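You operate a simulated robot arm through the tools that you are given. There is no shell and no other tool. Be economical: measure what you need, move in short steps, check, and stop when the job is done.

You are at the controls of a simulated two-armed robot. One attempt, no reset.

Task
Switch the coil tester off, then clear the stators off tester and gauge.
Fine: power off first; each on the free post of its size tray; the gauge lever up, the test plug in PARK.

The check looks at the end state, three seconds after you hand in, the way a careful person would. Anything else that was tipped, shoved, dropped, spilled or broken makes it a failure.

Robot
Two 7-joint arms with fingered hands on one trunk, on a base that drives. Base frame: it is fixed to the floor where the robot stands at the start and does not move with it; the origin is under the middle of the robot, x ahead of it, y to its left, z up; the surface under the hand at the start is at about z = 0.82. Readings come in m, rad, newtons and seconds.
The left shoulder is at the start at [0.2, 0.135, 0.92], the right one opposite. Places, roughly: first post of the size b tray [0.6, 0.6, 0.8]; jack [0.7, 0.3, 0.8]; second post of the size a tray [0.5, 0.5, 0.8]; tester post [0.6, 0.2, 0.8]; tester screen [0.6, -0.1, 0.9]; tester switch [0.5, -0.1, 0.9]. Payload 4 kg a hand.
Tool frame (each hand has its own): the origin (TCP) lies between the finger pads and is the grasp point; the fingertips stand 0.025 m ahead of it; z points along the fingers, y is the line along which they close. Largest opening 0.088 m; the body of the gripper starts 0.029 m behind the TCP. The gripper is a hand of 4 fingers: y runs from the thumb to the fingers, the wrist lies at [-0.013, -0.106, -0.174] in the tool frame.
Orientation is that of the tool frame in the base frame, as a unit quaternion [w, x, y, z]. With the fingers straight down and the wrist toward the robot, the tool's x, y and z point along [0, 1, 0], [1, 0, 0] and [0, 0, -1] of the base frame.

Tools
- The arms move only by the tool send_rows. It takes "left_series", "right_series" or both (then of equal length, played together; a hand with none holds still); each is a list of rows, each an object of numbers (a shift or turn left out is 0): "ax", "ay", "az": the turn, a rotation vector about the tool's x, y, z in degrees; "dx", "dy", "dz": the shift along the tool's x, y, z in mm. In form: [{"ax": .., "ay": .., "az": .., "dx": .., "dy": .., "dz": ..}, ...]. A call has 1 to 10 rows; each row shifts and turns the commanded pose from where the row before left it, along the tool's axes as they then stand. A row lasts 0.2 s, in which the tool goes at most 0.05 m and 0.15 rad; a call with a longer step from one row to the next is refused whole. A pose out of reach is approached as far as the arm can. The call stops where the force on the tool passes 90 N (or 10 N more than at its start, if that is more) or the arm is blocked; 0.2 s more then pass. In this call time passes only in rows, and 0.2 s behind the last. The reply holds the time, the measured pose of the TCP, the force on the tool along the base axes, the opening and the grip force, in the units named above and with some noise, with the torque about the TCP (base axes, N m) and any sound that the robot's microphone picked up.
- Cameras (640 x 400 px; columns grow to the right, rows downward): "scene" is now at [0.1448, 0.0021, 1.527]; the picture's right is [-0.00, -1.00, 0.00], its down [-0.67, 0.00, -0.74] and it looks along [0.74, -0.00, -0.67] (base axes); focal length 270 px, centre (320, 200). "left" rides on the left gripper at [-0.064, -0.083, -0.098] in its tool frame; the picture's right is [-0.62, -0.37, 0.69], its down [0.71, -0.63, 0.30] and it looks along [0.32, 0.68, 0.65] (tool axes); focal length 265 px, centre (320, 200). "right" rides on the right gripper at [0.064, -0.083, -0.098] in its tool frame; the picture's right is [-0.62, 0.37, -0.69], its down [-0.71, -0.63, 0.30] and it looks along [-0.32, 0.68, 0.65] (tool axes); focal length 265 px, centre (320, 200). There is no depth. A picture from a camera that has moved, and an enlarged one, comes with that camera's place and axes in the base frame and with its lens.
- get_image(camera): a new picture of that camera. The clock stands still meanwhile.
- lift_body(by): slides the trunk up (or, below 0, down) by that many m; the arms and the scene camera ride with it, the base frame stays. It gives what a move gives, with no picture.
- steer(legs): drives the robot by 1 to 6 legs, each [ahead, left, turn to the left] in m, m and rad, along the robot's own axes; the way and the turn of a leg run together, so that a leg with both is an arc; at most 1.5 m and 3.142 rad a leg. The arms and the cameras ride along, it lands a little off, and it stops where it bumps. It gives what a move gives.
- move_fingers(index, middle, ring, thumb_bend, thumb_turn, hand): sets how far each is bent, from 0 (flat) to 100 (curled in); at 30 the hand is open as for a grip, at 70 the pads meet at the TCP. One left out holds its place. A second passes; each finger stops where it meets its share of the squeeze, and holds until it gets a number again. It is the only way to open and close the hand. It gives what a move gives, with no picture; readings hold the bend of each and the force on the fingers (four entries, about 0 where the hand has none), thumb and palm. thumb_turn goes from beside the hand (0) to across from the fingers (100), as for a grip.
- pan_tilt(pan, tilt): turns the head with the scene camera to pan (to the left, within 1.693 rad either way) and tilt (down, from -0.506 to 1.204), counted from straight ahead of the robot. It gives what a move gives.
- enlarge(camera, box): a new picture of the part [left, top, right, bottom] of that camera's present view, enlarged. The clock stands still meanwhile.
- finish_job(): hands the job in; it is judged then, once.

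Work in short steps. Places have to be worked out from the pictures, the camera data and where the tool is seen: move nearer, look again, correct. Check each grasp and each placing, and mend what went wrong. You have 120 turns and 92 pictures in all, those below and enlarged ones among them. Open the grippers and draw the arms clear of the work before you hand the job in, unless the task says otherwise; then end with one line.

The tools are called after "Call:" as name(argument=value, ...) on one line, values as JSON. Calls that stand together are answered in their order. send_rows: Moves the arms, as the interface text tells. Its arguments: {"type":"object","properties":{"left_series":{"type":"array"},"right_series":{"type":"array"}},"required":[]} The other tools are called the same way: lift_body (by) slides the trunk up or down; move_fingers (index, middle, ring, thumb_bend, thumb_turn, hand) moves the fingers one by one; steer (legs) drives the base; pan_tilt (pan, tilt) turns the head that bears the scene camera; get_image (camera) takes a picture; enlarge (camera, box) takes an enlarged picture of a part of a camera's view; finish_job () hands the job in.

At the start:

```text
t: 0.0
left_position: [0.5057, 0.3055, 1.2683]
left_tool_rot: [0.0, 0.707, 0.707, 0.001]
left_contact_force: [-0.2, 0.2, 0.2]
left_moment: [0.0, -0.03, 0.03]
left_opening: 0.0875
left_grip_force: 0.1
left_shape: jaw
left_bend: [30.0, 30.0, 30.0, 30.0, 98.0]
left_finger forces: [0.0, 0.1, 0.0, 0.0, 0.0, 0.0]
right_position: [0.6143, -0.1732, 1.2621]
right_tool_rot: [-0.001, 0.707, 0.707, 0.001]
right_contact_force: [-0.5, -0.3, -0.7]
right_moment: [-0.01, 0.04, -0.01]
right_opening: 0.0875
right_grip_force: 0.0
right_shape: jaw
right_bend: [30.0, 30.0, 30.0, 30.0, 98.0]
right_finger forces: [0.0, 0.0, 0.1, 0.0, 0.1, 0.0]
trunk travel left (down, up): [-0.525, 0.245]
robot x, y, heading: [-0.0014, 0.0003, 0.006]
head pan, tilt: [0.0, 0.738]
```

scene: 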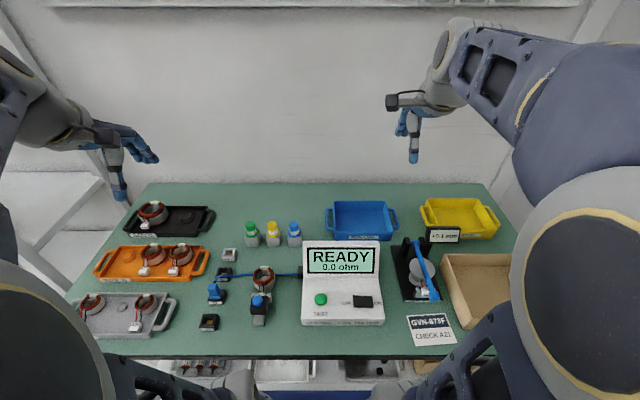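
right: 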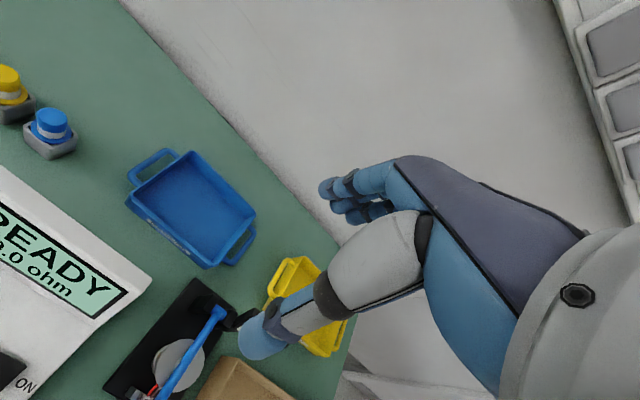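
left: 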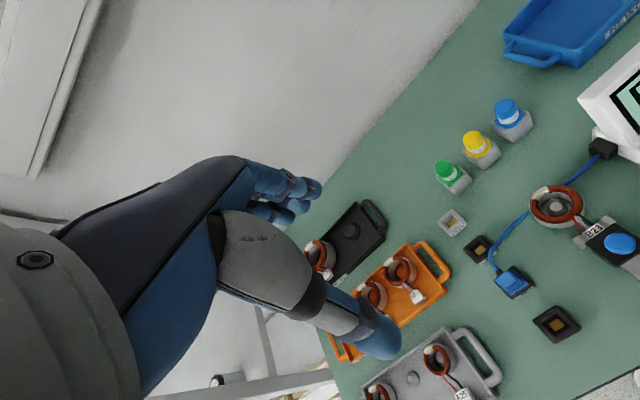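

I'll look closer at the tester area, the trays and the gauge before moving anything.

Call:
enlarge(camera="scene", box=[180, 220, 400, 357])

Call:
enlarge(camera="scene", box=[60, 190, 240, 345])

Call:
enlarge(camera="scene", box=[370, 190, 530, 360])

```text
2.91 times, centred on (290, 288) of scene
camera zoom: at [0.1448, 0.0021, 1.527], right [0.0, -1.0, 0.0], down [-0.67, 0.0, -0.74], along [0.74, 0.0, -0.67], focal length 786 px, centre (407, -58)
```

zoom: 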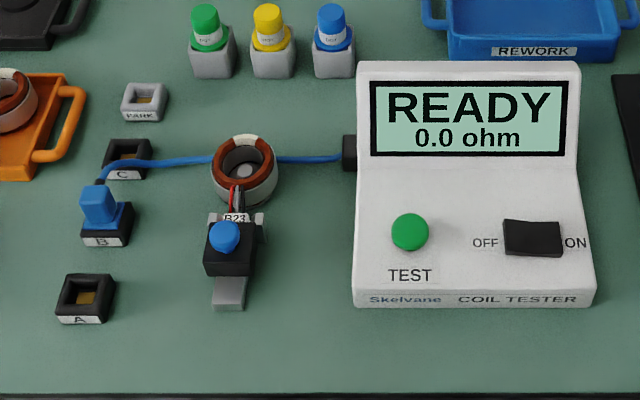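

```text
2.58 times, centred on (150, 268) of scene
camera zoom: at [0.1448, 0.0021, 1.527], right [0.0, -1.0, 0.0], down [-0.67, 0.0, -0.74], along [0.74, 0.0, -0.67], focal length 697 px, centre (759, 26)
```

zoom: 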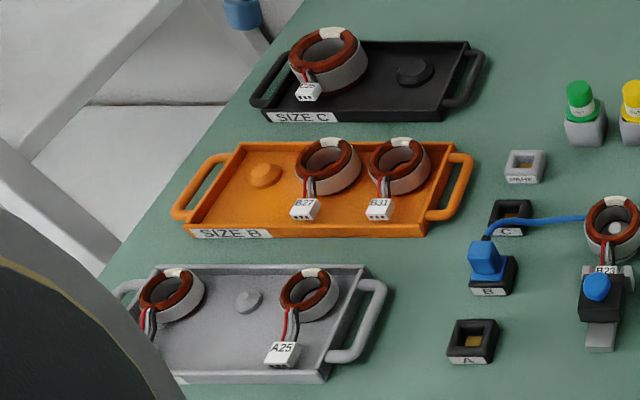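

```text
2.35 times, centred on (450, 275) of scene
camera zoom: at [0.1448, 0.0021, 1.527], right [0.0, -1.0, 0.0], down [-0.67, 0.0, -0.74], along [0.74, 0.0, -0.67], focal length 636 px, centre (14, 24)
```

zoom: 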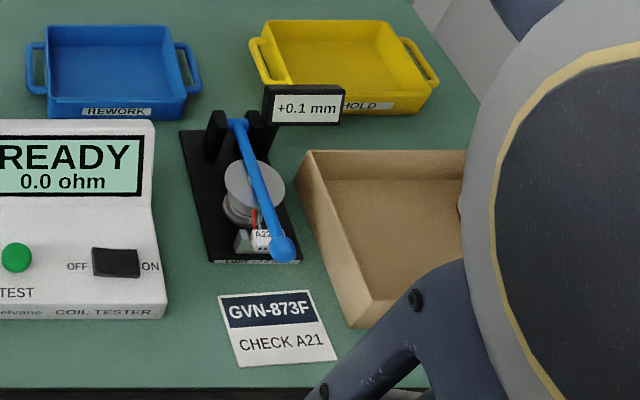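

The tester post holds B23, which goes to the free left post of the size B tray. The gauge holds an A-stator, which goes to the middle post of the size A tray. The plug sits in jack B. The work is closer than the arms' reach band, so I back the base off 0.2 m.

Call:
steer(legs=[[-0.2, 0, 0]])

Call:
get_image(camera="scene")

```text
t: 1.6
left_position: [0.3063, 0.3065, 1.2689]
left_tool_rot: [0.0, 0.705, 0.709, 0.001]
left_contact_force: [-0.4, 0.8, -0.4]
left_moment: [0.02, 0.0, -0.01]
left_opening: 0.0878
left_grip_force: 0.1
left_shape: jaw
left_bend: [30.0, 30.0, 30.0, 30.0, 98.0]
left_finger forces: [0.1, 0.0, 0.1, 0.1, 0.0, 0.1]
right_position: [0.4155, -0.1713, 1.2624]
right_tool_rot: [0.001, 0.706, 0.708, 0.0]
right_contact_force: [0.7, -0.1, 0.5]
right_moment: [0.01, 0.03, 0.01]
right_opening: 0.0876
right_grip_force: 0.1
right_shape: jaw
right_bend: [30.0, 30.0, 30.0, 30.0, 98.0]
right_finger forces: [0.0, 0.0, 0.0, 0.0, 0.0, 0.0]
trunk travel left (down, up): [-0.525, 0.245]
robot x, y, heading: [-0.1949, 0.0009, 0.005]
head pan, tilt: [0.0, 0.738]
```

```text
85 pictures are left
camera scene: at [-0.0529, 0.0023, 1.527], right [0.0, -1.0, 0.0], down [-0.67, 0.0, -0.74], along [0.74, 0.0, -0.67], focal length 270 px, centre (320, 200)
```

scene: 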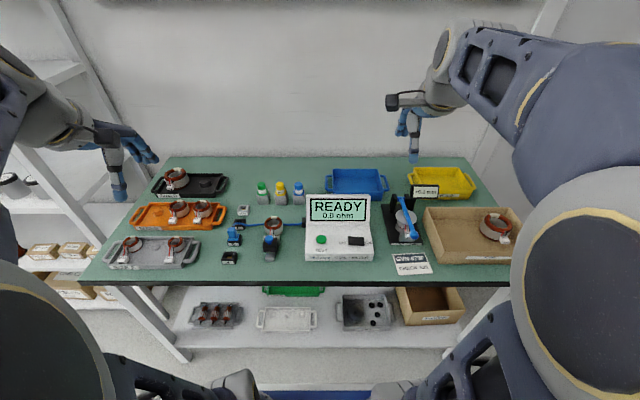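

First the hand gets a poking shape for the switch: index kept out, the other fingers curled. Then I move it above the switch, judged to be at about (0.484, -0.108, 0.87).

Call:
move_fingers(hand="right", index=40, middle=100, ring=100, thumb_bend=30, thumb_turn=0)

Call:
send_rows(right_series=[{"dx": 10, "dy": 12, "dz": 40}, {"dx": 10, "dy": 12, "dz": 40}, {"dx": 10, "dy": 12, "dz": 40}, {"dx": 10, "dy": 12, "dz": 40}, {"dx": 10, "dy": 12, "dz": 40}])

Call:
get_image(camera="right")

Call:
get_image(camera="scene")

```text
t: 2.6
left_position: [0.306, 0.3062, 1.2689]
left_tool_rot: [0.0, 0.705, 0.709, 0.0]
left_contact_force: [0.3, -1.1, 0.7]
left_moment: [0.01, 0.0, 0.0]
left_opening: 0.0876
left_grip_force: 0.0
left_shape: jaw
left_bend: [30.0, 30.0, 30.0, 30.0, 98.0]
left_finger forces: [0.1, 0.1, 0.1, 0.1, 0.0, 0.0]
right_position: [0.4169, -0.1704, 1.2625]
right_tool_rot: [0.0, 0.706, 0.708, 0.0]
right_contact_force: [0.4, -0.9, 0.1]
right_moment: [-0.03, 0.01, -0.01]
right_opening: 0.1136
right_grip_force: 0.1
right_shape: fingers
right_bend: [40.0, 100.0, 100.0, 30.0, 0.0]
right_finger forces: [0.0, 0.0, 0.0, 0.0, 0.1, 0.0]
trunk travel left (down, up): [-0.525, 0.245]
robot x, y, heading: [-0.1938, -0.0002, 0.003]
head pan, tilt: [0.0, 0.738]
```

```text
t: 3.8
left_position: [0.3065, 0.3072, 1.2688]
left_tool_rot: [0.0, 0.706, 0.709, 0.001]
left_contact_force: [0.4, 0.7, 0.2]
left_moment: [-0.03, -0.03, 0.02]
left_opening: 0.0876
left_grip_force: 0.2
left_shape: jaw
left_bend: [30.0, 30.0, 30.0, 30.0, 98.0]
left_finger forces: [0.0, 0.0, 0.0, 0.0, 0.0, 0.0]
right_position: [0.4773, -0.1206, 1.0643]
right_tool_rot: [0.0, 0.706, 0.708, 0.0]
right_contact_force: [0.4, 0.0, 0.1]
right_moment: [-0.01, 0.01, 0.02]
right_opening: 0.1134
right_grip_force: 0.1
right_shape: fingers
right_bend: [40.0, 100.0, 100.0, 30.0, 0.0]
right_finger forces: [0.1, 0.0, 0.0, 0.0, 0.1, 0.0]
trunk travel left (down, up): [-0.525, 0.245]
robot x, y, heading: [-0.199, -0.0026, 0.007]
head pan, tilt: [0.0, 0.738]
```

```text
84 pictures are left
camera right: at [0.3945, -0.0566, 1.1599], right [0.37, -0.62, 0.69], down [-0.63, -0.72, -0.3], along [0.69, -0.32, -0.65], focal length 265 px, centre (320, 200)
```

right: 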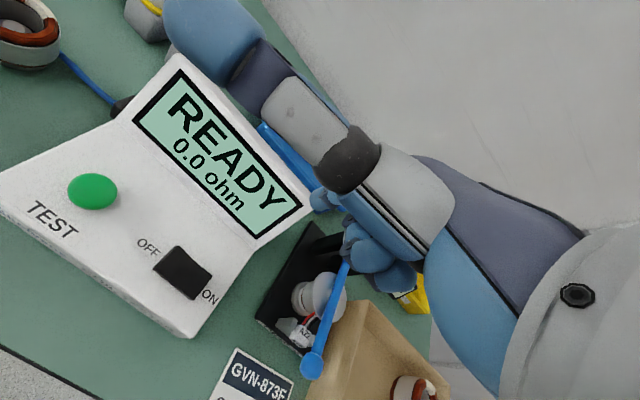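

```text
83 pictures are left
camera scene: at [-0.0533, 0.0022, 1.5271], right [0.0, -1.0, 0.0], down [-0.67, 0.0, -0.74], along [0.74, 0.0, -0.67], focal length 270 px, centre (320, 200)
```

scene: 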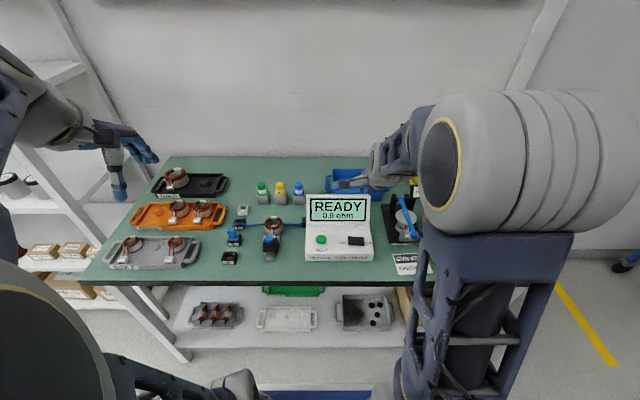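

The turned-out thumb blocks the view, so I'll use a thumb-index pinch, whose tip has a known place about 25 mm ahead of the TCP.

Call:
move_fingers(hand="right", index=69, middle=100, ring=100, thumb_bend=69, thumb_turn=98)

Call:
get_image(camera="right")

```text
t: 4.8
left_position: [0.3064, 0.3065, 1.2674]
left_tool_rot: [0.0, 0.706, 0.709, 0.0]
left_contact_force: [0.1, 0.2, 0.9]
left_moment: [-0.01, 0.0, -0.02]
left_opening: 0.0878
left_grip_force: 0.1
left_shape: jaw
left_bend: [30.0, 30.0, 30.0, 30.0, 98.0]
left_finger forces: [0.0, 0.0, 0.0, 0.0, 0.1, 0.0]
right_position: [0.4769, -0.1198, 1.0639]
right_tool_rot: [0.001, 0.706, 0.708, 0.0]
right_contact_force: [-0.6, 0.4, 0.2]
right_moment: [-0.02, -0.02, -0.01]
right_opening: 0.0009
right_grip_force: 0.0
right_shape: fingers
right_bend: [69.0, 100.0, 100.0, 69.0, 100.0]
right_finger forces: [0.0, 0.0, 0.0, 0.0, 0.0, 0.0]
trunk travel left (down, up): [-0.525, 0.245]
robot x, y, heading: [-0.1973, 0.0016, 0.003]
head pan, tilt: [0.0, 0.738]
```

```text
82 pictures are left
camera right: at [0.3948, -0.0564, 1.1603], right [0.37, -0.62, 0.69], down [-0.63, -0.72, -0.3], along [0.68, -0.32, -0.65], focal length 265 px, centre (320, 200)
```

right: 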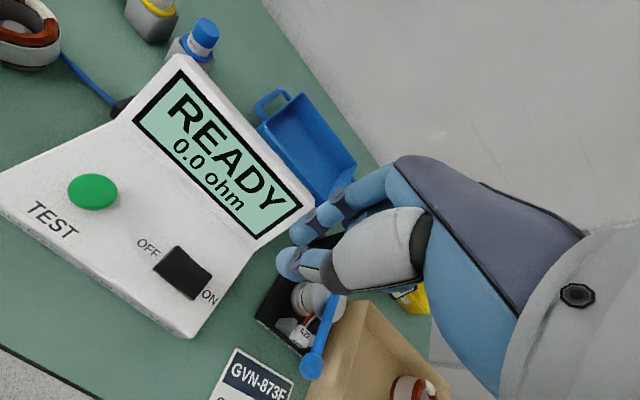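

The pinch tip appears where predicted. Two-view triangulation puts the rocker at about (0.475, -0.106, 0.885), with its OFF end near y = -0.089. I move over the OFF end and stop above it.

Call:
send_rows(right_series=[{"dx": 15, "dy": -1, "dz": 40}, {"dx": 15, "dy": -1, "dz": 40}, {"dz": 45}])

Call:
get_image(camera="right")

Call:
enlarge(camera="scene", box=[280, 170, 440, 270])

```text
t: 5.6
left_position: [0.3063, 0.3066, 1.2679]
left_tool_rot: [0.0, 0.706, 0.709, 0.001]
left_contact_force: [-0.2, 0.3, 0.0]
left_moment: [0.0, 0.01, 0.02]
left_opening: 0.0877
left_grip_force: 0.1
left_shape: jaw
left_bend: [30.0, 30.0, 30.0, 30.0, 98.0]
left_finger forces: [0.0, 0.1, 0.0, 0.0, 0.0, 0.1]
right_position: [0.4748, -0.0918, 0.936]
right_tool_rot: [0.0, 0.706, 0.708, 0.0]
right_contact_force: [0.4, -0.3, 0.1]
right_moment: [-0.01, -0.02, 0.03]
right_opening: 0.001
right_grip_force: 0.0
right_shape: fingers
right_bend: [69.0, 100.0, 100.0, 69.0, 100.0]
right_finger forces: [0.0, 0.1, 0.0, 0.0, 0.0, 0.0]
trunk travel left (down, up): [-0.525, 0.245]
robot x, y, heading: [-0.1993, 0.0008, 0.002]
head pan, tilt: [0.0, 0.738]
```

```text
81 pictures are left
camera right: at [0.3922, -0.0267, 1.0334], right [0.37, -0.62, 0.69], down [-0.63, -0.72, -0.3], along [0.68, -0.32, -0.65], focal length 265 px, centre (320, 200)
```

right: 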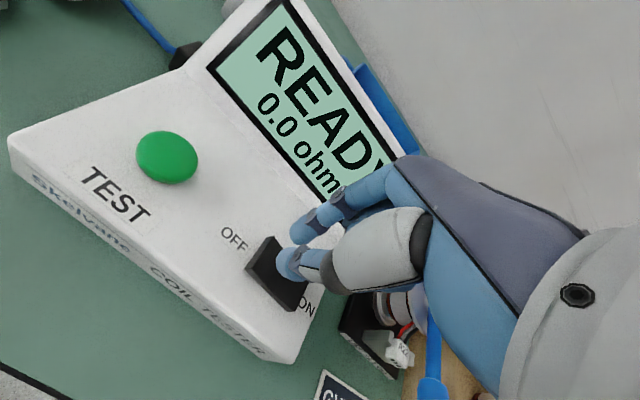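

```text
4.00 times, centred on (360, 220) of scene
camera zoom: at [-0.0532, 0.0023, 1.5271], right [0.0, -1.0, 0.0], down [-0.67, 0.0, -0.74], along [0.74, 0.0, -0.67], focal length 1081 px, centre (160, 120)
```

zoom: 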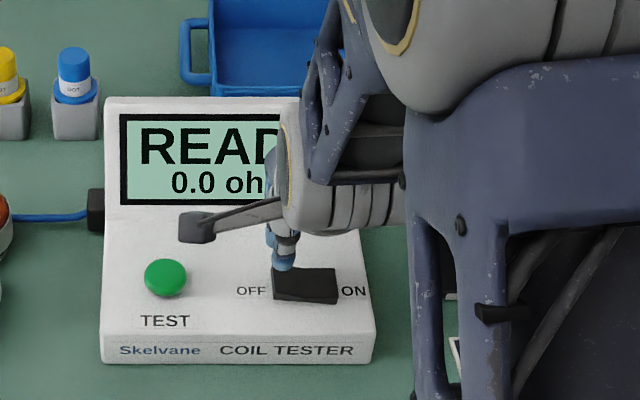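

The tip is over the OFF end of the rocker. I press down in small rows.

Call:
send_rows(right_series=[{"dz": 8}, {"dz": 6}, {"dz": 4}, {"dz": 4}])

Call:
enlarge(camera="scene", box=[280, 170, 440, 270])

```text
t: 6.6
left_position: [0.3062, 0.3063, 1.2681]
left_tool_rot: [-0.001, 0.705, 0.709, 0.0]
left_contact_force: [0.8, -0.7, -0.6]
left_moment: [0.03, -0.01, 0.02]
left_opening: 0.0875
left_grip_force: 0.1
left_shape: jaw
left_bend: [30.0, 30.0, 30.0, 30.0, 98.0]
left_finger forces: [0.1, 0.0, 0.0, 0.1, 0.0, 0.0]
right_position: [0.4743, -0.0893, 0.9152]
right_tool_rot: [0.001, 0.706, 0.708, 0.0]
right_contact_force: [0.8, 0.0, -0.8]
right_moment: [-0.02, 0.01, 0.02]
right_opening: 0.0008
right_grip_force: 0.0
right_shape: fingers
right_bend: [69.0, 100.0, 100.0, 69.0, 100.0]
right_finger forces: [0.0, 0.1, 0.1, 0.1, 0.1, 0.1]
trunk travel left (down, up): [-0.525, 0.245]
robot x, y, heading: [-0.2008, -0.0012, 0.005]
head pan, tilt: [0.0, 0.738]
```

```text
4.00 times, centred on (360, 220) of scene
camera zoom: at [-0.0529, 0.0023, 1.527], right [0.0, -1.0, 0.0], down [-0.67, 0.0, -0.74], along [0.74, 0.0, -0.67], focal length 1081 px, centre (160, 120)
```

zoom: 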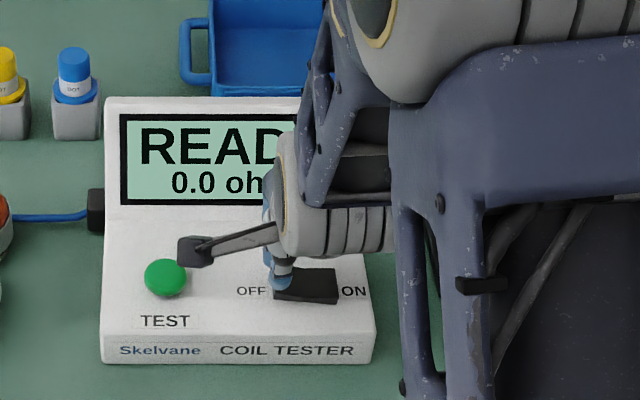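

No contact yet. The tip sits slightly near the OFF edge, so I shift 4 mm inward and press on.

Call:
send_rows(right_series=[{"dx": -5}, {"dz": 5}, {"dz": 4}, {"dz": 4}, {"dz": 4}])

Call:
enlarge(camera="scene", box=[280, 170, 440, 270])

```text
t: 7.8
left_position: [0.3064, 0.3057, 1.2676]
left_tool_rot: [-0.001, 0.706, 0.709, 0.002]
left_contact_force: [-0.6, 0.8, 0.1]
left_moment: [-0.04, -0.02, 0.03]
left_opening: 0.0876
left_grip_force: 0.0
left_shape: jaw
left_bend: [30.0, 30.0, 30.0, 30.0, 98.0]
left_finger forces: [0.0, 0.0, 0.1, 0.0, 0.0, 0.1]
right_position: [0.474, -0.0941, 0.8997]
right_tool_rot: [0.002, 0.706, 0.708, 0.001]
right_contact_force: [2.0, 0.5, 10.4]
right_moment: [0.04, -0.09, 0.01]
right_opening: 0.0
right_grip_force: 5.1
right_shape: fingers
right_bend: [70.0, 100.0, 100.0, 69.0, 100.0]
right_finger forces: [10.4, 0.0, 0.0, 0.0, 0.6, 0.0]
trunk travel left (down, up): [-0.525, 0.245]
robot x, y, heading: [-0.1976, -0.0011, -0.0]
head pan, tilt: [0.0, 0.738]
```

```text
4.00 times, centred on (360, 220) of scene
camera zoom: at [-0.0531, 0.0023, 1.5273], right [0.0, -1.0, 0.0], down [-0.67, 0.0, -0.74], along [0.74, 0.0, -0.67], focal length 1081 px, centre (160, 120)
```

zoom: 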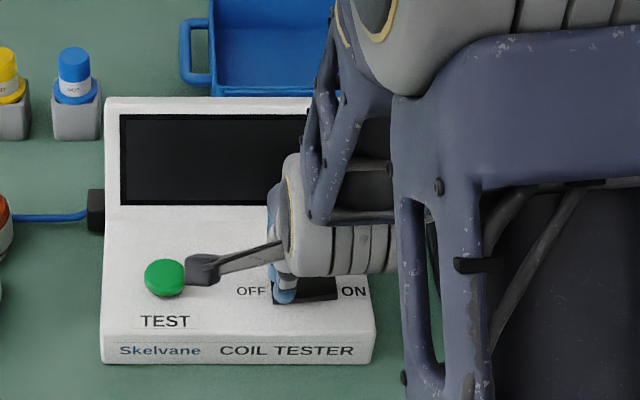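

The screen is dark, so power is off. I retreat upward and open the right hand, then look at the gauge.

Call:
send_rows(right_series=[{"dz": -40}, {"dz": -50}, {"dz": -50}, {"dz": -30}, {"dx": -40, "dz": -20}, {"dx": -40}])

Call:
get_image(camera="right")

Call:
enlarge(camera="scene", box=[280, 170, 440, 270])

```text
t: 9.2
left_position: [0.3063, 0.3065, 1.268]
left_tool_rot: [0.0, 0.705, 0.709, 0.001]
left_contact_force: [-0.7, 0.8, 0.3]
left_moment: [-0.02, 0.0, 0.0]
left_opening: 0.0878
left_grip_force: 0.0
left_shape: jaw
left_bend: [30.0, 30.0, 30.0, 30.0, 98.0]
left_finger forces: [0.1, 0.0, 0.0, 0.0, 0.1, 0.1]
right_position: [0.4762, -0.1736, 1.0895]
right_tool_rot: [0.001, 0.705, 0.709, 0.0]
right_contact_force: [0.3, -0.1, 0.5]
right_moment: [-0.04, 0.03, 0.04]
right_opening: 0.0001
right_grip_force: 0.1
right_shape: fingers
right_bend: [69.0, 100.0, 100.0, 69.0, 100.0]
right_finger forces: [0.0, 0.1, 0.0, 0.0, 0.1, 0.1]
trunk travel left (down, up): [-0.525, 0.245]
robot x, y, heading: [-0.2003, 0.0011, 0.008]
head pan, tilt: [0.0, 0.738]
```

```text
77 pictures are left
camera right: at [0.3938, -0.1103, 1.1852], right [0.37, -0.62, 0.69], down [-0.63, -0.72, -0.3], along [0.69, -0.32, -0.65], focal length 265 px, centre (320, 200)
```

right: 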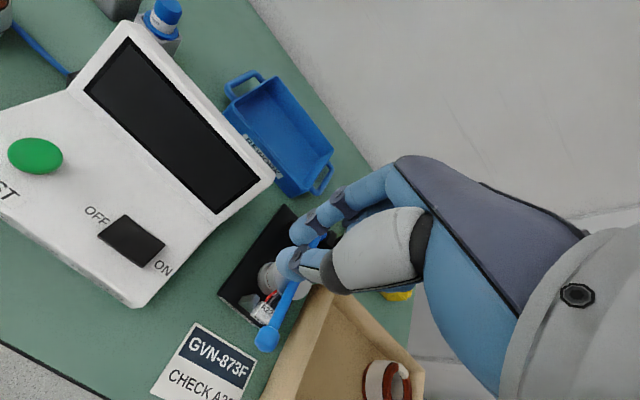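

```text
4.00 times, centred on (360, 220) of scene
camera zoom: at [-0.0529, 0.0026, 1.527], right [0.0, -1.0, 0.0], down [-0.67, 0.0, -0.74], along [0.74, 0.0, -0.67], focal length 1081 px, centre (160, 120)
```

zoom: 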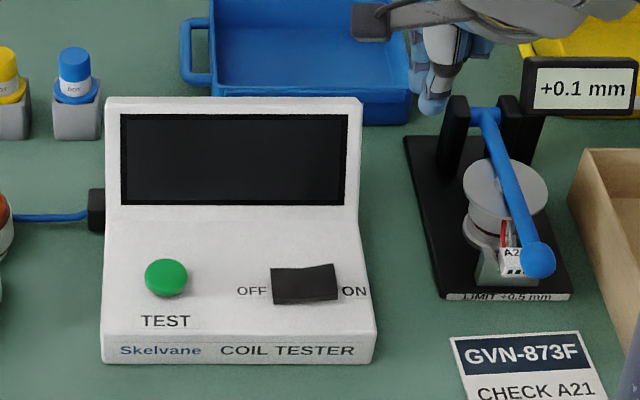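

The power is off. The gauge lever's ball is at about (0.481, -0.283, 0.90), its hinge at about (0.666, -0.287, 0.89), and the lever lies along x. I'll pinch the ball with index and thumb from either side in y, so I yaw the right tool by about 85° and open the fingers.

Call:
move_fingers(hand="right", index=40, middle=20, ring=20, thumb_bend=40, thumb_turn=98)

Call:
send_rows(right_series=[{"az": -8.5}, {"az": -8.5}, {"az": -8.5}, {"az": -8.5}, {"az": -8.5}, {"az": -8.5}, {"az": -8.5}, {"az": -8.5}, {"az": -8.5}, {"az": -8.5}])

Call:
get_image(camera="right")

Call:
get_image(camera="scene")

```text
t: 10.2
left_position: [0.3064, 0.3057, 1.2691]
left_tool_rot: [0.0, 0.705, 0.709, 0.001]
left_contact_force: [-0.6, -0.1, 0.3]
left_moment: [0.0, 0.02, -0.01]
left_opening: 0.088
left_grip_force: 0.1
left_shape: jaw
left_bend: [30.0, 30.0, 30.0, 30.0, 98.0]
left_finger forces: [0.0, 0.1, 0.0, 0.1, 0.1, 0.0]
right_position: [0.4767, -0.1749, 1.0883]
right_tool_rot: [0.0, 0.706, 0.708, -0.001]
right_contact_force: [0.1, -0.4, 0.4]
right_moment: [0.01, -0.01, 0.0]
right_opening: 0.0629
right_grip_force: 0.0
right_shape: fingers
right_bend: [40.0, 20.0, 20.0, 40.0, 97.0]
right_finger forces: [0.1, 0.1, 0.0, 0.0, 0.0, 0.1]
trunk travel left (down, up): [-0.525, 0.245]
robot x, y, heading: [-0.1956, -0.0004, 0.005]
head pan, tilt: [0.0, 0.738]
```

```text
t: 12.4
left_position: [0.3072, 0.3069, 1.2678]
left_tool_rot: [-0.001, 0.705, 0.709, 0.001]
left_contact_force: [0.3, -0.3, -0.1]
left_moment: [0.04, 0.01, -0.01]
left_opening: 0.0878
left_grip_force: 0.1
left_shape: jaw
left_bend: [30.0, 30.0, 30.0, 30.0, 98.0]
left_finger forces: [0.0, 0.0, 0.0, 0.0, 0.0, 0.1]
right_position: [0.4733, -0.1766, 1.0882]
right_tool_rot: [-0.001, 0.04, 0.999, 0.0]
right_contact_force: [-0.2, -0.4, 0.4]
right_moment: [0.0, -0.02, -0.01]
right_opening: 0.0632
right_grip_force: 0.1
right_shape: fingers
right_bend: [40.0, 20.0, 20.0, 40.0, 97.0]
right_finger forces: [0.0, 0.1, 0.0, 0.1, 0.0, 0.1]
trunk travel left (down, up): [-0.525, 0.245]
robot x, y, heading: [-0.1961, -0.0044, 0.002]
head pan, tilt: [0.0, 0.738]
```

```text
75 pictures are left
camera right: at [0.4043, -0.2541, 1.1846], right [0.65, 0.32, 0.69], down [0.66, -0.69, -0.3], along [0.38, 0.66, -0.65], focal length 265 px, centre (320, 200)
```

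right: 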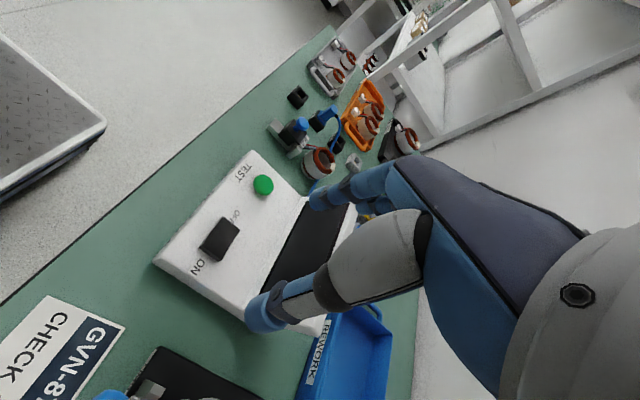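

```text
74 pictures are left
camera scene: at [-0.053, 0.0023, 1.527], right [0.0, -1.0, 0.0], down [-0.67, 0.0, -0.74], along [0.74, 0.0, -0.67], focal length 270 px, centre (320, 200)
```

scene: 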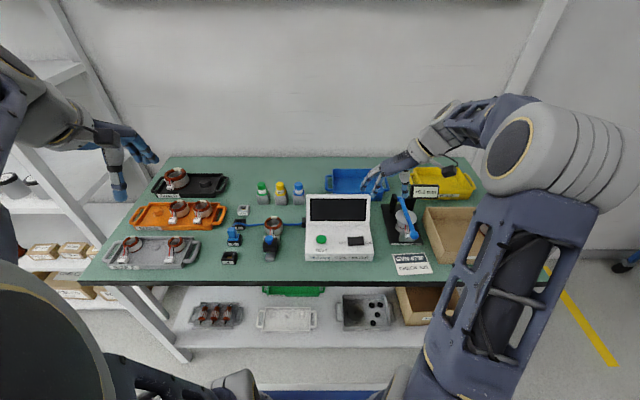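

The orientation is as wanted. Next I go above the lever ball, keeping the fingertips about 30 mm over it.

Call:
send_rows(right_series=[{"dx": -5, "dy": -35}, {"dx": -5, "dy": -35}, {"dx": -5, "dy": -35, "dz": 20}, {"dx": -4, "dz": 45}, {"dz": 45}])

Call:
get_image(camera="right")

Call:
enlarge(camera="scene", box=[340, 160, 500, 260])

```text
t: 13.6
left_position: [0.3065, 0.3061, 1.2687]
left_tool_rot: [0.0, 0.705, 0.709, 0.001]
left_contact_force: [-0.5, 0.1, 0.3]
left_moment: [-0.02, 0.0, 0.0]
left_opening: 0.0876
left_grip_force: 0.1
left_shape: jaw
left_bend: [30.0, 30.0, 30.0, 30.0, 98.0]
left_finger forces: [0.0, 0.1, 0.0, 0.0, 0.0, 0.1]
right_position: [0.4863, -0.2807, 0.9793]
right_tool_rot: [0.0, 0.041, 0.999, 0.0]
right_contact_force: [-0.1, 0.0, 0.0]
right_moment: [0.0, -0.01, -0.01]
right_opening: 0.0631
right_grip_force: 0.0
right_shape: fingers
right_bend: [40.0, 20.0, 20.0, 40.0, 97.0]
right_finger forces: [0.0, 0.0, 0.0, 0.0, 0.0, 0.0]
trunk travel left (down, up): [-0.525, 0.245]
robot x, y, heading: [-0.1968, -0.0034, 0.002]
head pan, tilt: [0.0, 0.738]
```

```text
73 pictures are left
camera right: at [0.4165, -0.3592, 1.0749], right [0.65, 0.32, 0.69], down [0.66, -0.69, -0.3], along [0.38, 0.65, -0.65], focal length 265 px, centre (320, 200)
```

right: 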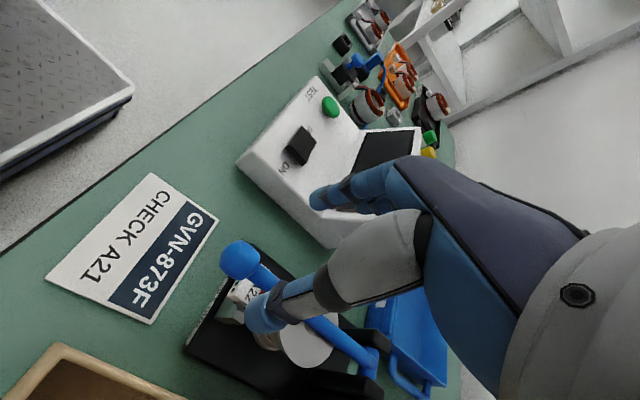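

```text
4.00 times, centred on (420, 210) of scene
camera zoom: at [-0.0531, 0.0024, 1.5271], right [0.0, -1.0, 0.0], down [-0.67, 0.0, -0.74], along [0.74, 0.0, -0.67], focal length 1081 px, centre (-80, 160)
```

zoom: 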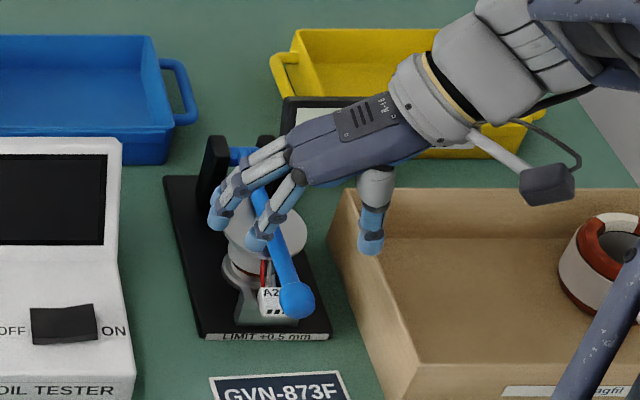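

The prediction matches the pictures: the ball is right below between index and thumb. I descend around the ball.

Call:
send_rows(right_series=[{"dx": 4, "dz": 30}, {"dz": 25}, {"dz": 15}])

Call:
enlarge(camera="scene", box=[340, 160, 500, 260])

Call:
get_image(camera="right")

```text
t: 14.4
left_position: [0.3058, 0.3073, 1.2668]
left_tool_rot: [-0.001, 0.705, 0.709, 0.001]
left_contact_force: [0.2, -0.3, 0.4]
left_moment: [0.0, 0.01, -0.01]
left_opening: 0.0877
left_grip_force: 0.1
left_shape: jaw
left_bend: [30.0, 30.0, 30.0, 30.0, 98.0]
left_finger forces: [0.1, 0.0, 0.0, 0.0, 0.0, 0.0]
right_position: [0.4813, -0.28, 0.9081]
right_tool_rot: [0.0, 0.042, 0.999, 0.0]
right_contact_force: [-0.4, 0.3, 0.2]
right_moment: [0.02, 0.03, 0.01]
right_opening: 0.0634
right_grip_force: 0.2
right_shape: fingers
right_bend: [40.0, 20.0, 20.0, 40.0, 97.0]
right_finger forces: [0.1, 0.0, 0.1, 0.0, 0.1, 0.0]
trunk travel left (down, up): [-0.525, 0.245]
robot x, y, heading: [-0.1981, 0.0013, 0.003]
head pan, tilt: [0.0, 0.738]
```

```text
4.00 times, centred on (420, 210) of scene
camera zoom: at [-0.053, 0.0023, 1.527], right [0.0, -1.0, 0.0], down [-0.67, 0.0, -0.74], along [0.74, 0.0, -0.67], focal length 1081 px, centre (-80, 160)
```

zoom: 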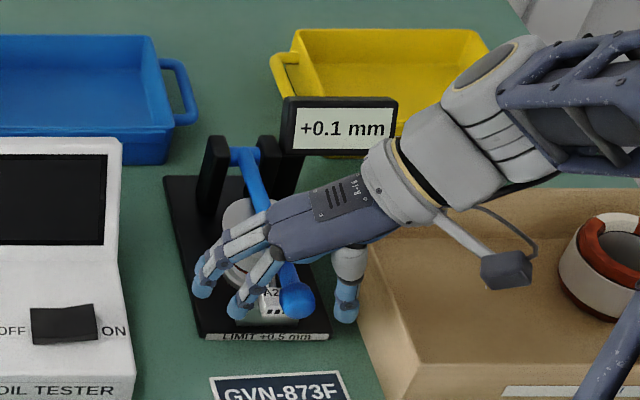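

```text
70 pictures are left
camera right: at [0.4115, -0.3586, 1.005], right [0.65, 0.32, 0.69], down [0.66, -0.69, -0.3], along [0.38, 0.65, -0.65], focal length 265 px, centre (320, 200)
```

right: 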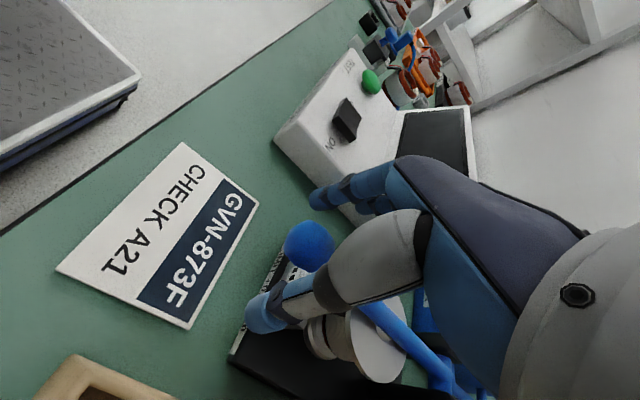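

The ball sits between index and thumb. A tiny shift toward the robot, then I close index and thumb.

Call:
send_rows(right_series=[{"dx": 4, "dz": 3}])

Call:
move_fingers(hand="right", index=66, thumb_bend=66)

Call:
enlarge(camera="scene", box=[340, 160, 500, 260])

```text
t: 14.8
left_position: [0.3067, 0.3058, 1.2681]
left_tool_rot: [0.0, 0.705, 0.709, 0.0]
left_contact_force: [-0.1, -0.2, 0.0]
left_moment: [-0.01, -0.01, 0.01]
left_opening: 0.0876
left_grip_force: 0.1
left_shape: jaw
left_bend: [30.0, 30.0, 30.0, 30.0, 98.0]
left_finger forces: [0.0, 0.0, 0.0, 0.0, 0.0, 0.0]
right_position: [0.4773, -0.2809, 0.9064]
right_tool_rot: [0.0, 0.042, 0.999, 0.0]
right_contact_force: [0.4, 0.6, 0.0]
right_moment: [-0.03, -0.03, -0.04]
right_opening: 0.0633
right_grip_force: 0.2
right_shape: fingers
right_bend: [40.0, 20.0, 20.0, 40.0, 97.0]
right_finger forces: [0.0, 0.1, 0.1, 0.0, 0.0, 0.0]
trunk travel left (down, up): [-0.525, 0.245]
robot x, y, heading: [-0.1959, -0.0008, 0.011]
head pan, tilt: [0.0, 0.738]
```

```text
t: 15.8
left_position: [0.3071, 0.306, 1.2685]
left_tool_rot: [-0.001, 0.705, 0.709, 0.001]
left_contact_force: [0.6, -0.1, 0.3]
left_moment: [0.0, 0.01, -0.01]
left_opening: 0.0877
left_grip_force: 0.1
left_shape: jaw
left_bend: [30.0, 30.0, 30.0, 30.0, 98.0]
left_finger forces: [0.0, 0.1, 0.0, 0.0, 0.0, 0.0]
right_position: [0.4768, -0.2801, 0.9061]
right_tool_rot: [0.0, 0.042, 0.999, 0.0]
right_contact_force: [-1.4, -4.1, -0.6]
right_moment: [-0.04, -0.03, 0.01]
right_opening: 0.0113
right_grip_force: 1.9
right_shape: fingers
right_bend: [66.0, 20.0, 20.0, 62.0, 99.0]
right_finger forces: [0.0, 0.0, 0.0, 0.0, 4.1, 0.1]
trunk travel left (down, up): [-0.525, 0.245]
robot x, y, heading: [-0.1941, -0.0034, -0.002]
head pan, tilt: [0.0, 0.738]
```

```text
4.00 times, centred on (420, 210) of scene
camera zoom: at [-0.0529, 0.0021, 1.527], right [0.0, -1.0, 0.0], down [-0.67, 0.0, -0.74], along [0.74, 0.0, -0.67], focal length 1081 px, centre (-80, 160)
```

zoom: 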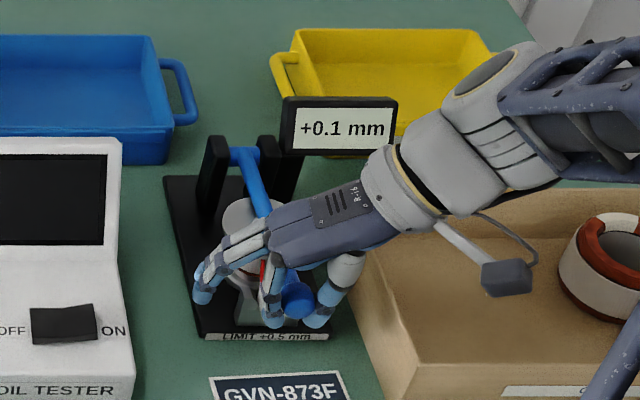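

The finger tips are closing below the ball's equator and the thumb touches it. I close the index a bit more for a cradle grip, then lift the first few centimetres.

Call:
move_fingers(hand="right", index=76, thumb_bend=70)

Call:
send_rows(right_series=[{"dz": -10}, {"dz": -15}, {"dz": -15, "dx": -3}])

Call:
enlarge(camera="scene", box=[340, 160, 500, 260])

```text
t: 16.8
left_position: [0.3066, 0.3059, 1.2688]
left_tool_rot: [-0.001, 0.705, 0.709, 0.001]
left_contact_force: [-0.3, 0.1, 0.0]
left_moment: [0.03, 0.01, 0.03]
left_opening: 0.0876
left_grip_force: 0.0
left_shape: jaw
left_bend: [30.0, 30.0, 30.0, 30.0, 98.0]
left_finger forces: [0.1, 0.0, 0.0, 0.1, 0.0, 0.1]
right_position: [0.4774, -0.2801, 0.9056]
right_tool_rot: [0.0, 0.042, 0.999, 0.001]
right_contact_force: [-2.4, -2.0, -0.2]
right_moment: [-0.11, 0.02, -0.01]
right_opening: 0.0055
right_grip_force: 8.7
right_shape: fingers
right_bend: [74.0, 20.0, 20.0, 65.0, 100.0]
right_finger forces: [8.7, 0.1, 0.0, 0.1, 8.7, 0.0]
trunk travel left (down, up): [-0.525, 0.245]
robot x, y, heading: [-0.1977, 0.0008, 0.001]
head pan, tilt: [0.0, 0.738]
```

```text
t: 17.6
left_position: [0.3072, 0.307, 1.2681]
left_tool_rot: [-0.001, 0.706, 0.708, 0.0]
left_contact_force: [-0.3, 0.9, 0.2]
left_moment: [-0.02, -0.02, 0.04]
left_opening: 0.0876
left_grip_force: 0.0
left_shape: jaw
left_bend: [30.0, 30.0, 30.0, 30.0, 98.0]
left_finger forces: [0.0, 0.1, 0.0, 0.0, 0.0, 0.0]
right_position: [0.4801, -0.2811, 0.9463]
right_tool_rot: [0.0, 0.042, 0.999, 0.0]
right_contact_force: [0.5, 1.8, -1.2]
right_moment: [0.0, 0.01, 0.0]
right_opening: 0.0
right_grip_force: 3.8
right_shape: fingers
right_bend: [75.0, 20.0, 20.0, 67.0, 100.0]
right_finger forces: [4.1, 0.1, 0.1, 0.0, 3.5, 0.0]
trunk travel left (down, up): [-0.525, 0.245]
robot x, y, heading: [-0.1965, 0.0007, 0.006]
head pan, tilt: [0.0, 0.738]
```

```text
4.00 times, centred on (420, 210) of scene
camera zoom: at [-0.0528, 0.0023, 1.527], right [0.0, -1.0, 0.0], down [-0.67, 0.0, -0.74], along [0.74, 0.0, -0.67], focal length 1081 px, centre (-80, 160)
```

zoom: 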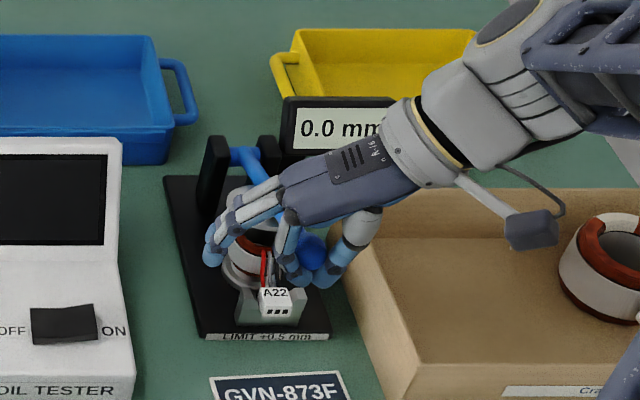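

The lever is following (the display changed and A22 is now visible). I continue the arc around the hinge in 12° steps.

Call:
send_rows(right_series=[{"dx": -7, "dy": 1, "dz": -18}, {"dx": -8, "dy": 1, "dz": -18}, {"dx": -10, "dy": 1, "dz": -17}, {"dx": -12, "dy": 1, "dz": -16}, {"dx": -13, "dy": 1, "dz": -14}, {"dx": -15, "dy": 1, "dz": -13}])

Call:
enlarge(camera="scene", box=[340, 140, 500, 240])

```text
t: 19.0
left_position: [0.3073, 0.3064, 1.2671]
left_tool_rot: [0.0, 0.705, 0.709, 0.001]
left_contact_force: [0.3, -1.0, 0.1]
left_moment: [0.0, 0.0, 0.0]
left_opening: 0.0877
left_grip_force: 0.0
left_shape: jaw
left_bend: [30.0, 30.0, 30.0, 30.0, 98.0]
left_finger forces: [0.0, 0.1, 0.1, 0.0, 0.0, 0.0]
right_position: [0.5464, -0.2843, 1.0422]
right_tool_rot: [0.0, 0.042, 0.999, 0.0]
right_contact_force: [-0.4, 0.0, 0.2]
right_moment: [0.0, 0.02, 0.02]
right_opening: 0.0
right_grip_force: 0.4
right_shape: fingers
right_bend: [76.0, 20.0, 20.0, 68.0, 100.0]
right_finger forces: [0.1, 0.0, 0.0, 0.0, 0.1, 0.0]
trunk travel left (down, up): [-0.525, 0.245]
robot x, y, heading: [-0.1982, 0.003, 0.008]
head pan, tilt: [0.0, 0.738]
```

```text
4.00 times, centred on (420, 190) of scene
camera zoom: at [-0.053, 0.0022, 1.527], right [0.0, -1.0, 0.0], down [-0.67, 0.0, -0.74], along [0.74, 0.0, -0.67], focal length 1081 px, centre (-80, 240)
```

zoom: 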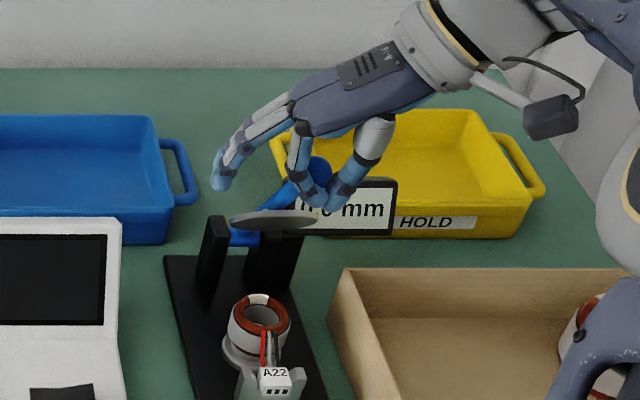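

The lever is at about 55°, and the ball is now just ahead of the closed finger tips. I keep following the arc, pushing it forward and up.

Call:
send_rows(right_series=[{"dx": -16, "dy": 1, "dz": -11}, {"dx": -17, "dy": 1, "dz": -9}, {"dx": -18, "dy": 1, "dz": -6}, {"dx": -18, "dy": 1, "dz": -4}])

Call:
enlarge(camera="scene", box=[340, 140, 500, 240])

Call:
get_image(camera="right")

```text
t: 20.0
left_position: [0.306, 0.3074, 1.2672]
left_tool_rot: [-0.001, 0.705, 0.709, 0.001]
left_contact_force: [-0.7, 0.4, 0.9]
left_moment: [0.02, 0.0, 0.01]
left_opening: 0.0876
left_grip_force: 0.0
left_shape: jaw
left_bend: [30.0, 30.0, 30.0, 30.0, 98.0]
left_finger forces: [0.0, 0.0, 0.0, 0.0, 0.0, 0.0]
right_position: [0.6083, -0.2813, 1.069]
right_tool_rot: [0.0, 0.042, 0.999, 0.0]
right_contact_force: [0.2, 0.6, 0.0]
right_moment: [0.02, 0.0, 0.02]
right_opening: 0.0
right_grip_force: 0.1
right_shape: fingers
right_bend: [76.0, 20.0, 20.0, 68.0, 100.0]
right_finger forces: [0.0, 0.0, 0.0, 0.0, 0.0, 0.1]
right hand out of reach, approached as far as the arm can: row 4
trunk travel left (down, up): [-0.525, 0.245]
robot x, y, heading: [-0.1987, -0.0004, 0.002]
head pan, tilt: [0.0, 0.738]
```

```text
4.00 times, centred on (420, 190) of scene
camera zoom: at [-0.053, 0.0021, 1.527], right [0.0, -1.0, 0.0], down [-0.67, 0.0, -0.74], along [0.74, 0.0, -0.67], focal length 1081 px, centre (-80, 240)
```

zoom: 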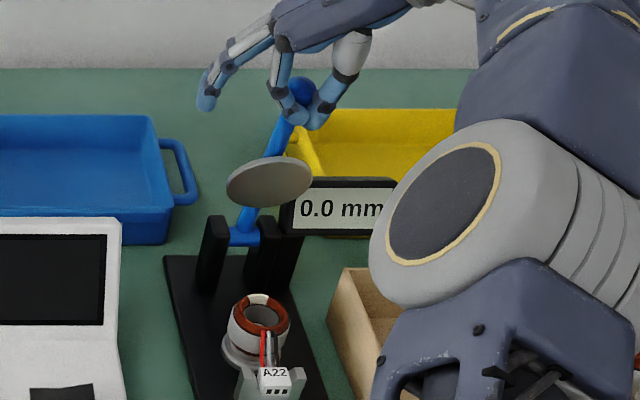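

```text
65 pictures are left
camera right: at [0.5387, -0.3584, 1.1648], right [0.65, 0.32, 0.69], down [0.66, -0.69, -0.31], along [0.38, 0.65, -0.65], focal length 265 px, centre (320, 200)
```

right: 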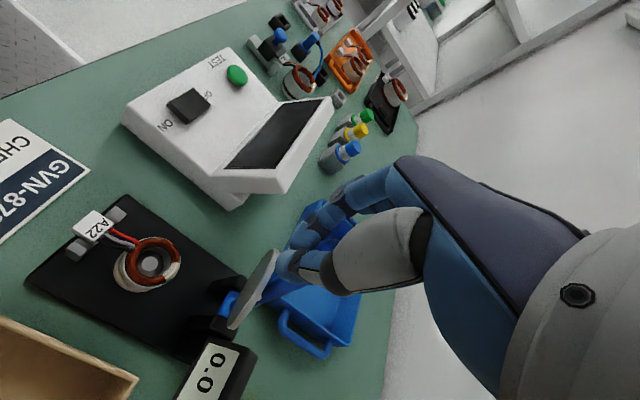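

The lever is at about 76° and the arm is at its reach limit. I draw the hand back 60 mm to see whether the lever stays up.

Call:
send_rows(right_series=[{"dx": 20}, {"dx": 25}, {"dx": 25}])

Call:
enlarge(camera="scene", box=[340, 140, 500, 240])

```text
t: 20.8
left_position: [0.3073, 0.3062, 1.2677]
left_tool_rot: [-0.001, 0.705, 0.709, 0.0]
left_contact_force: [-0.2, -0.3, 1.0]
left_moment: [0.01, 0.02, 0.01]
left_opening: 0.0879
left_grip_force: 0.0
left_shape: jaw
left_bend: [30.0, 30.0, 30.0, 30.0, 98.0]
left_finger forces: [0.0, 0.1, 0.0, 0.0, 0.0, 0.0]
right_position: [0.5395, -0.2755, 1.0686]
right_tool_rot: [-0.001, 0.042, 0.999, -0.001]
right_contact_force: [-0.8, -0.6, -0.4]
right_moment: [-0.01, 0.02, 0.0]
right_opening: 0.0
right_grip_force: 0.1
right_shape: fingers
right_bend: [76.0, 20.0, 20.0, 68.0, 100.0]
right_finger forces: [0.0, 0.0, 0.0, 0.1, 0.0, 0.0]
trunk travel left (down, up): [-0.525, 0.245]
robot x, y, heading: [-0.1968, -0.0032, 0.006]
head pan, tilt: [0.0, 0.738]
```

```text
4.00 times, centred on (420, 190) of scene
camera zoom: at [-0.0526, 0.0023, 1.5269], right [0.0, -1.0, 0.0], down [-0.67, 0.0, -0.74], along [0.74, 0.0, -0.67], focal length 1081 px, centre (-80, 240)
```

zoom: 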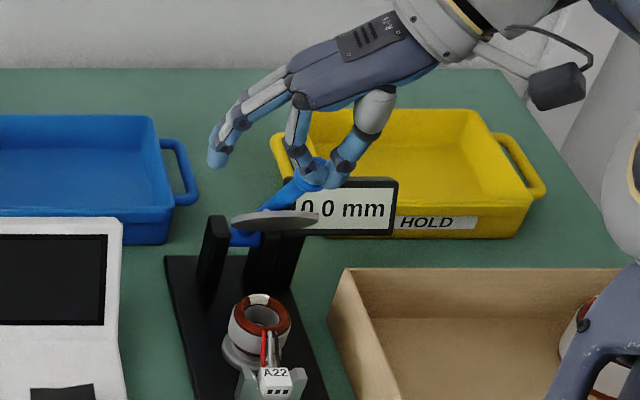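

The lever falls back with the hand, so it must go past vertical. I drive 0.08 m ahead, which carries the hand forward pushing the lever up and gains reach.

Call:
steer(legs=[[0.08, 0, 0]])

Call:
enlarge(camera="scene", box=[340, 140, 500, 240])

```text
t: 21.8
left_position: [0.3872, 0.3058, 1.2686]
left_tool_rot: [0.0, 0.705, 0.709, 0.001]
left_contact_force: [-0.3, 0.3, -0.4]
left_moment: [0.03, -0.01, -0.02]
left_opening: 0.0875
left_grip_force: 0.0
left_shape: jaw
left_bend: [30.0, 30.0, 30.0, 30.0, 98.0]
left_finger forces: [0.0, 0.1, 0.1, 0.1, 0.0, 0.0]
right_position: [0.6204, -0.2733, 1.068]
right_tool_rot: [0.0, 0.042, 0.999, 0.001]
right_contact_force: [-0.6, 0.1, 0.1]
right_moment: [-0.01, 0.02, -0.01]
right_opening: 0.0
right_grip_force: 0.1
right_shape: fingers
right_bend: [76.0, 20.0, 20.0, 68.0, 100.0]
right_finger forces: [0.1, 0.0, 0.0, 0.0, 0.0, 0.0]
trunk travel left (down, up): [-0.525, 0.245]
robot x, y, heading: [-0.1175, -0.0004, 0.002]
head pan, tilt: [0.0, 0.738]
```

```text
4.00 times, centred on (420, 190) of scene
camera zoom: at [0.0277, 0.0026, 1.527], right [0.0, -1.0, 0.0], down [-0.67, 0.0, -0.74], along [0.74, 0.0, -0.67], focal length 1081 px, centre (-80, 240)
```

zoom: 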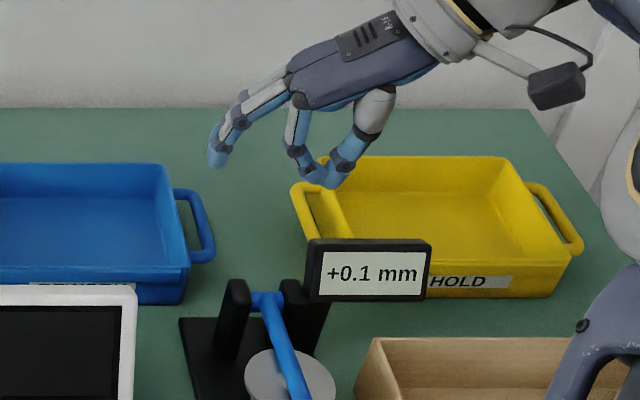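

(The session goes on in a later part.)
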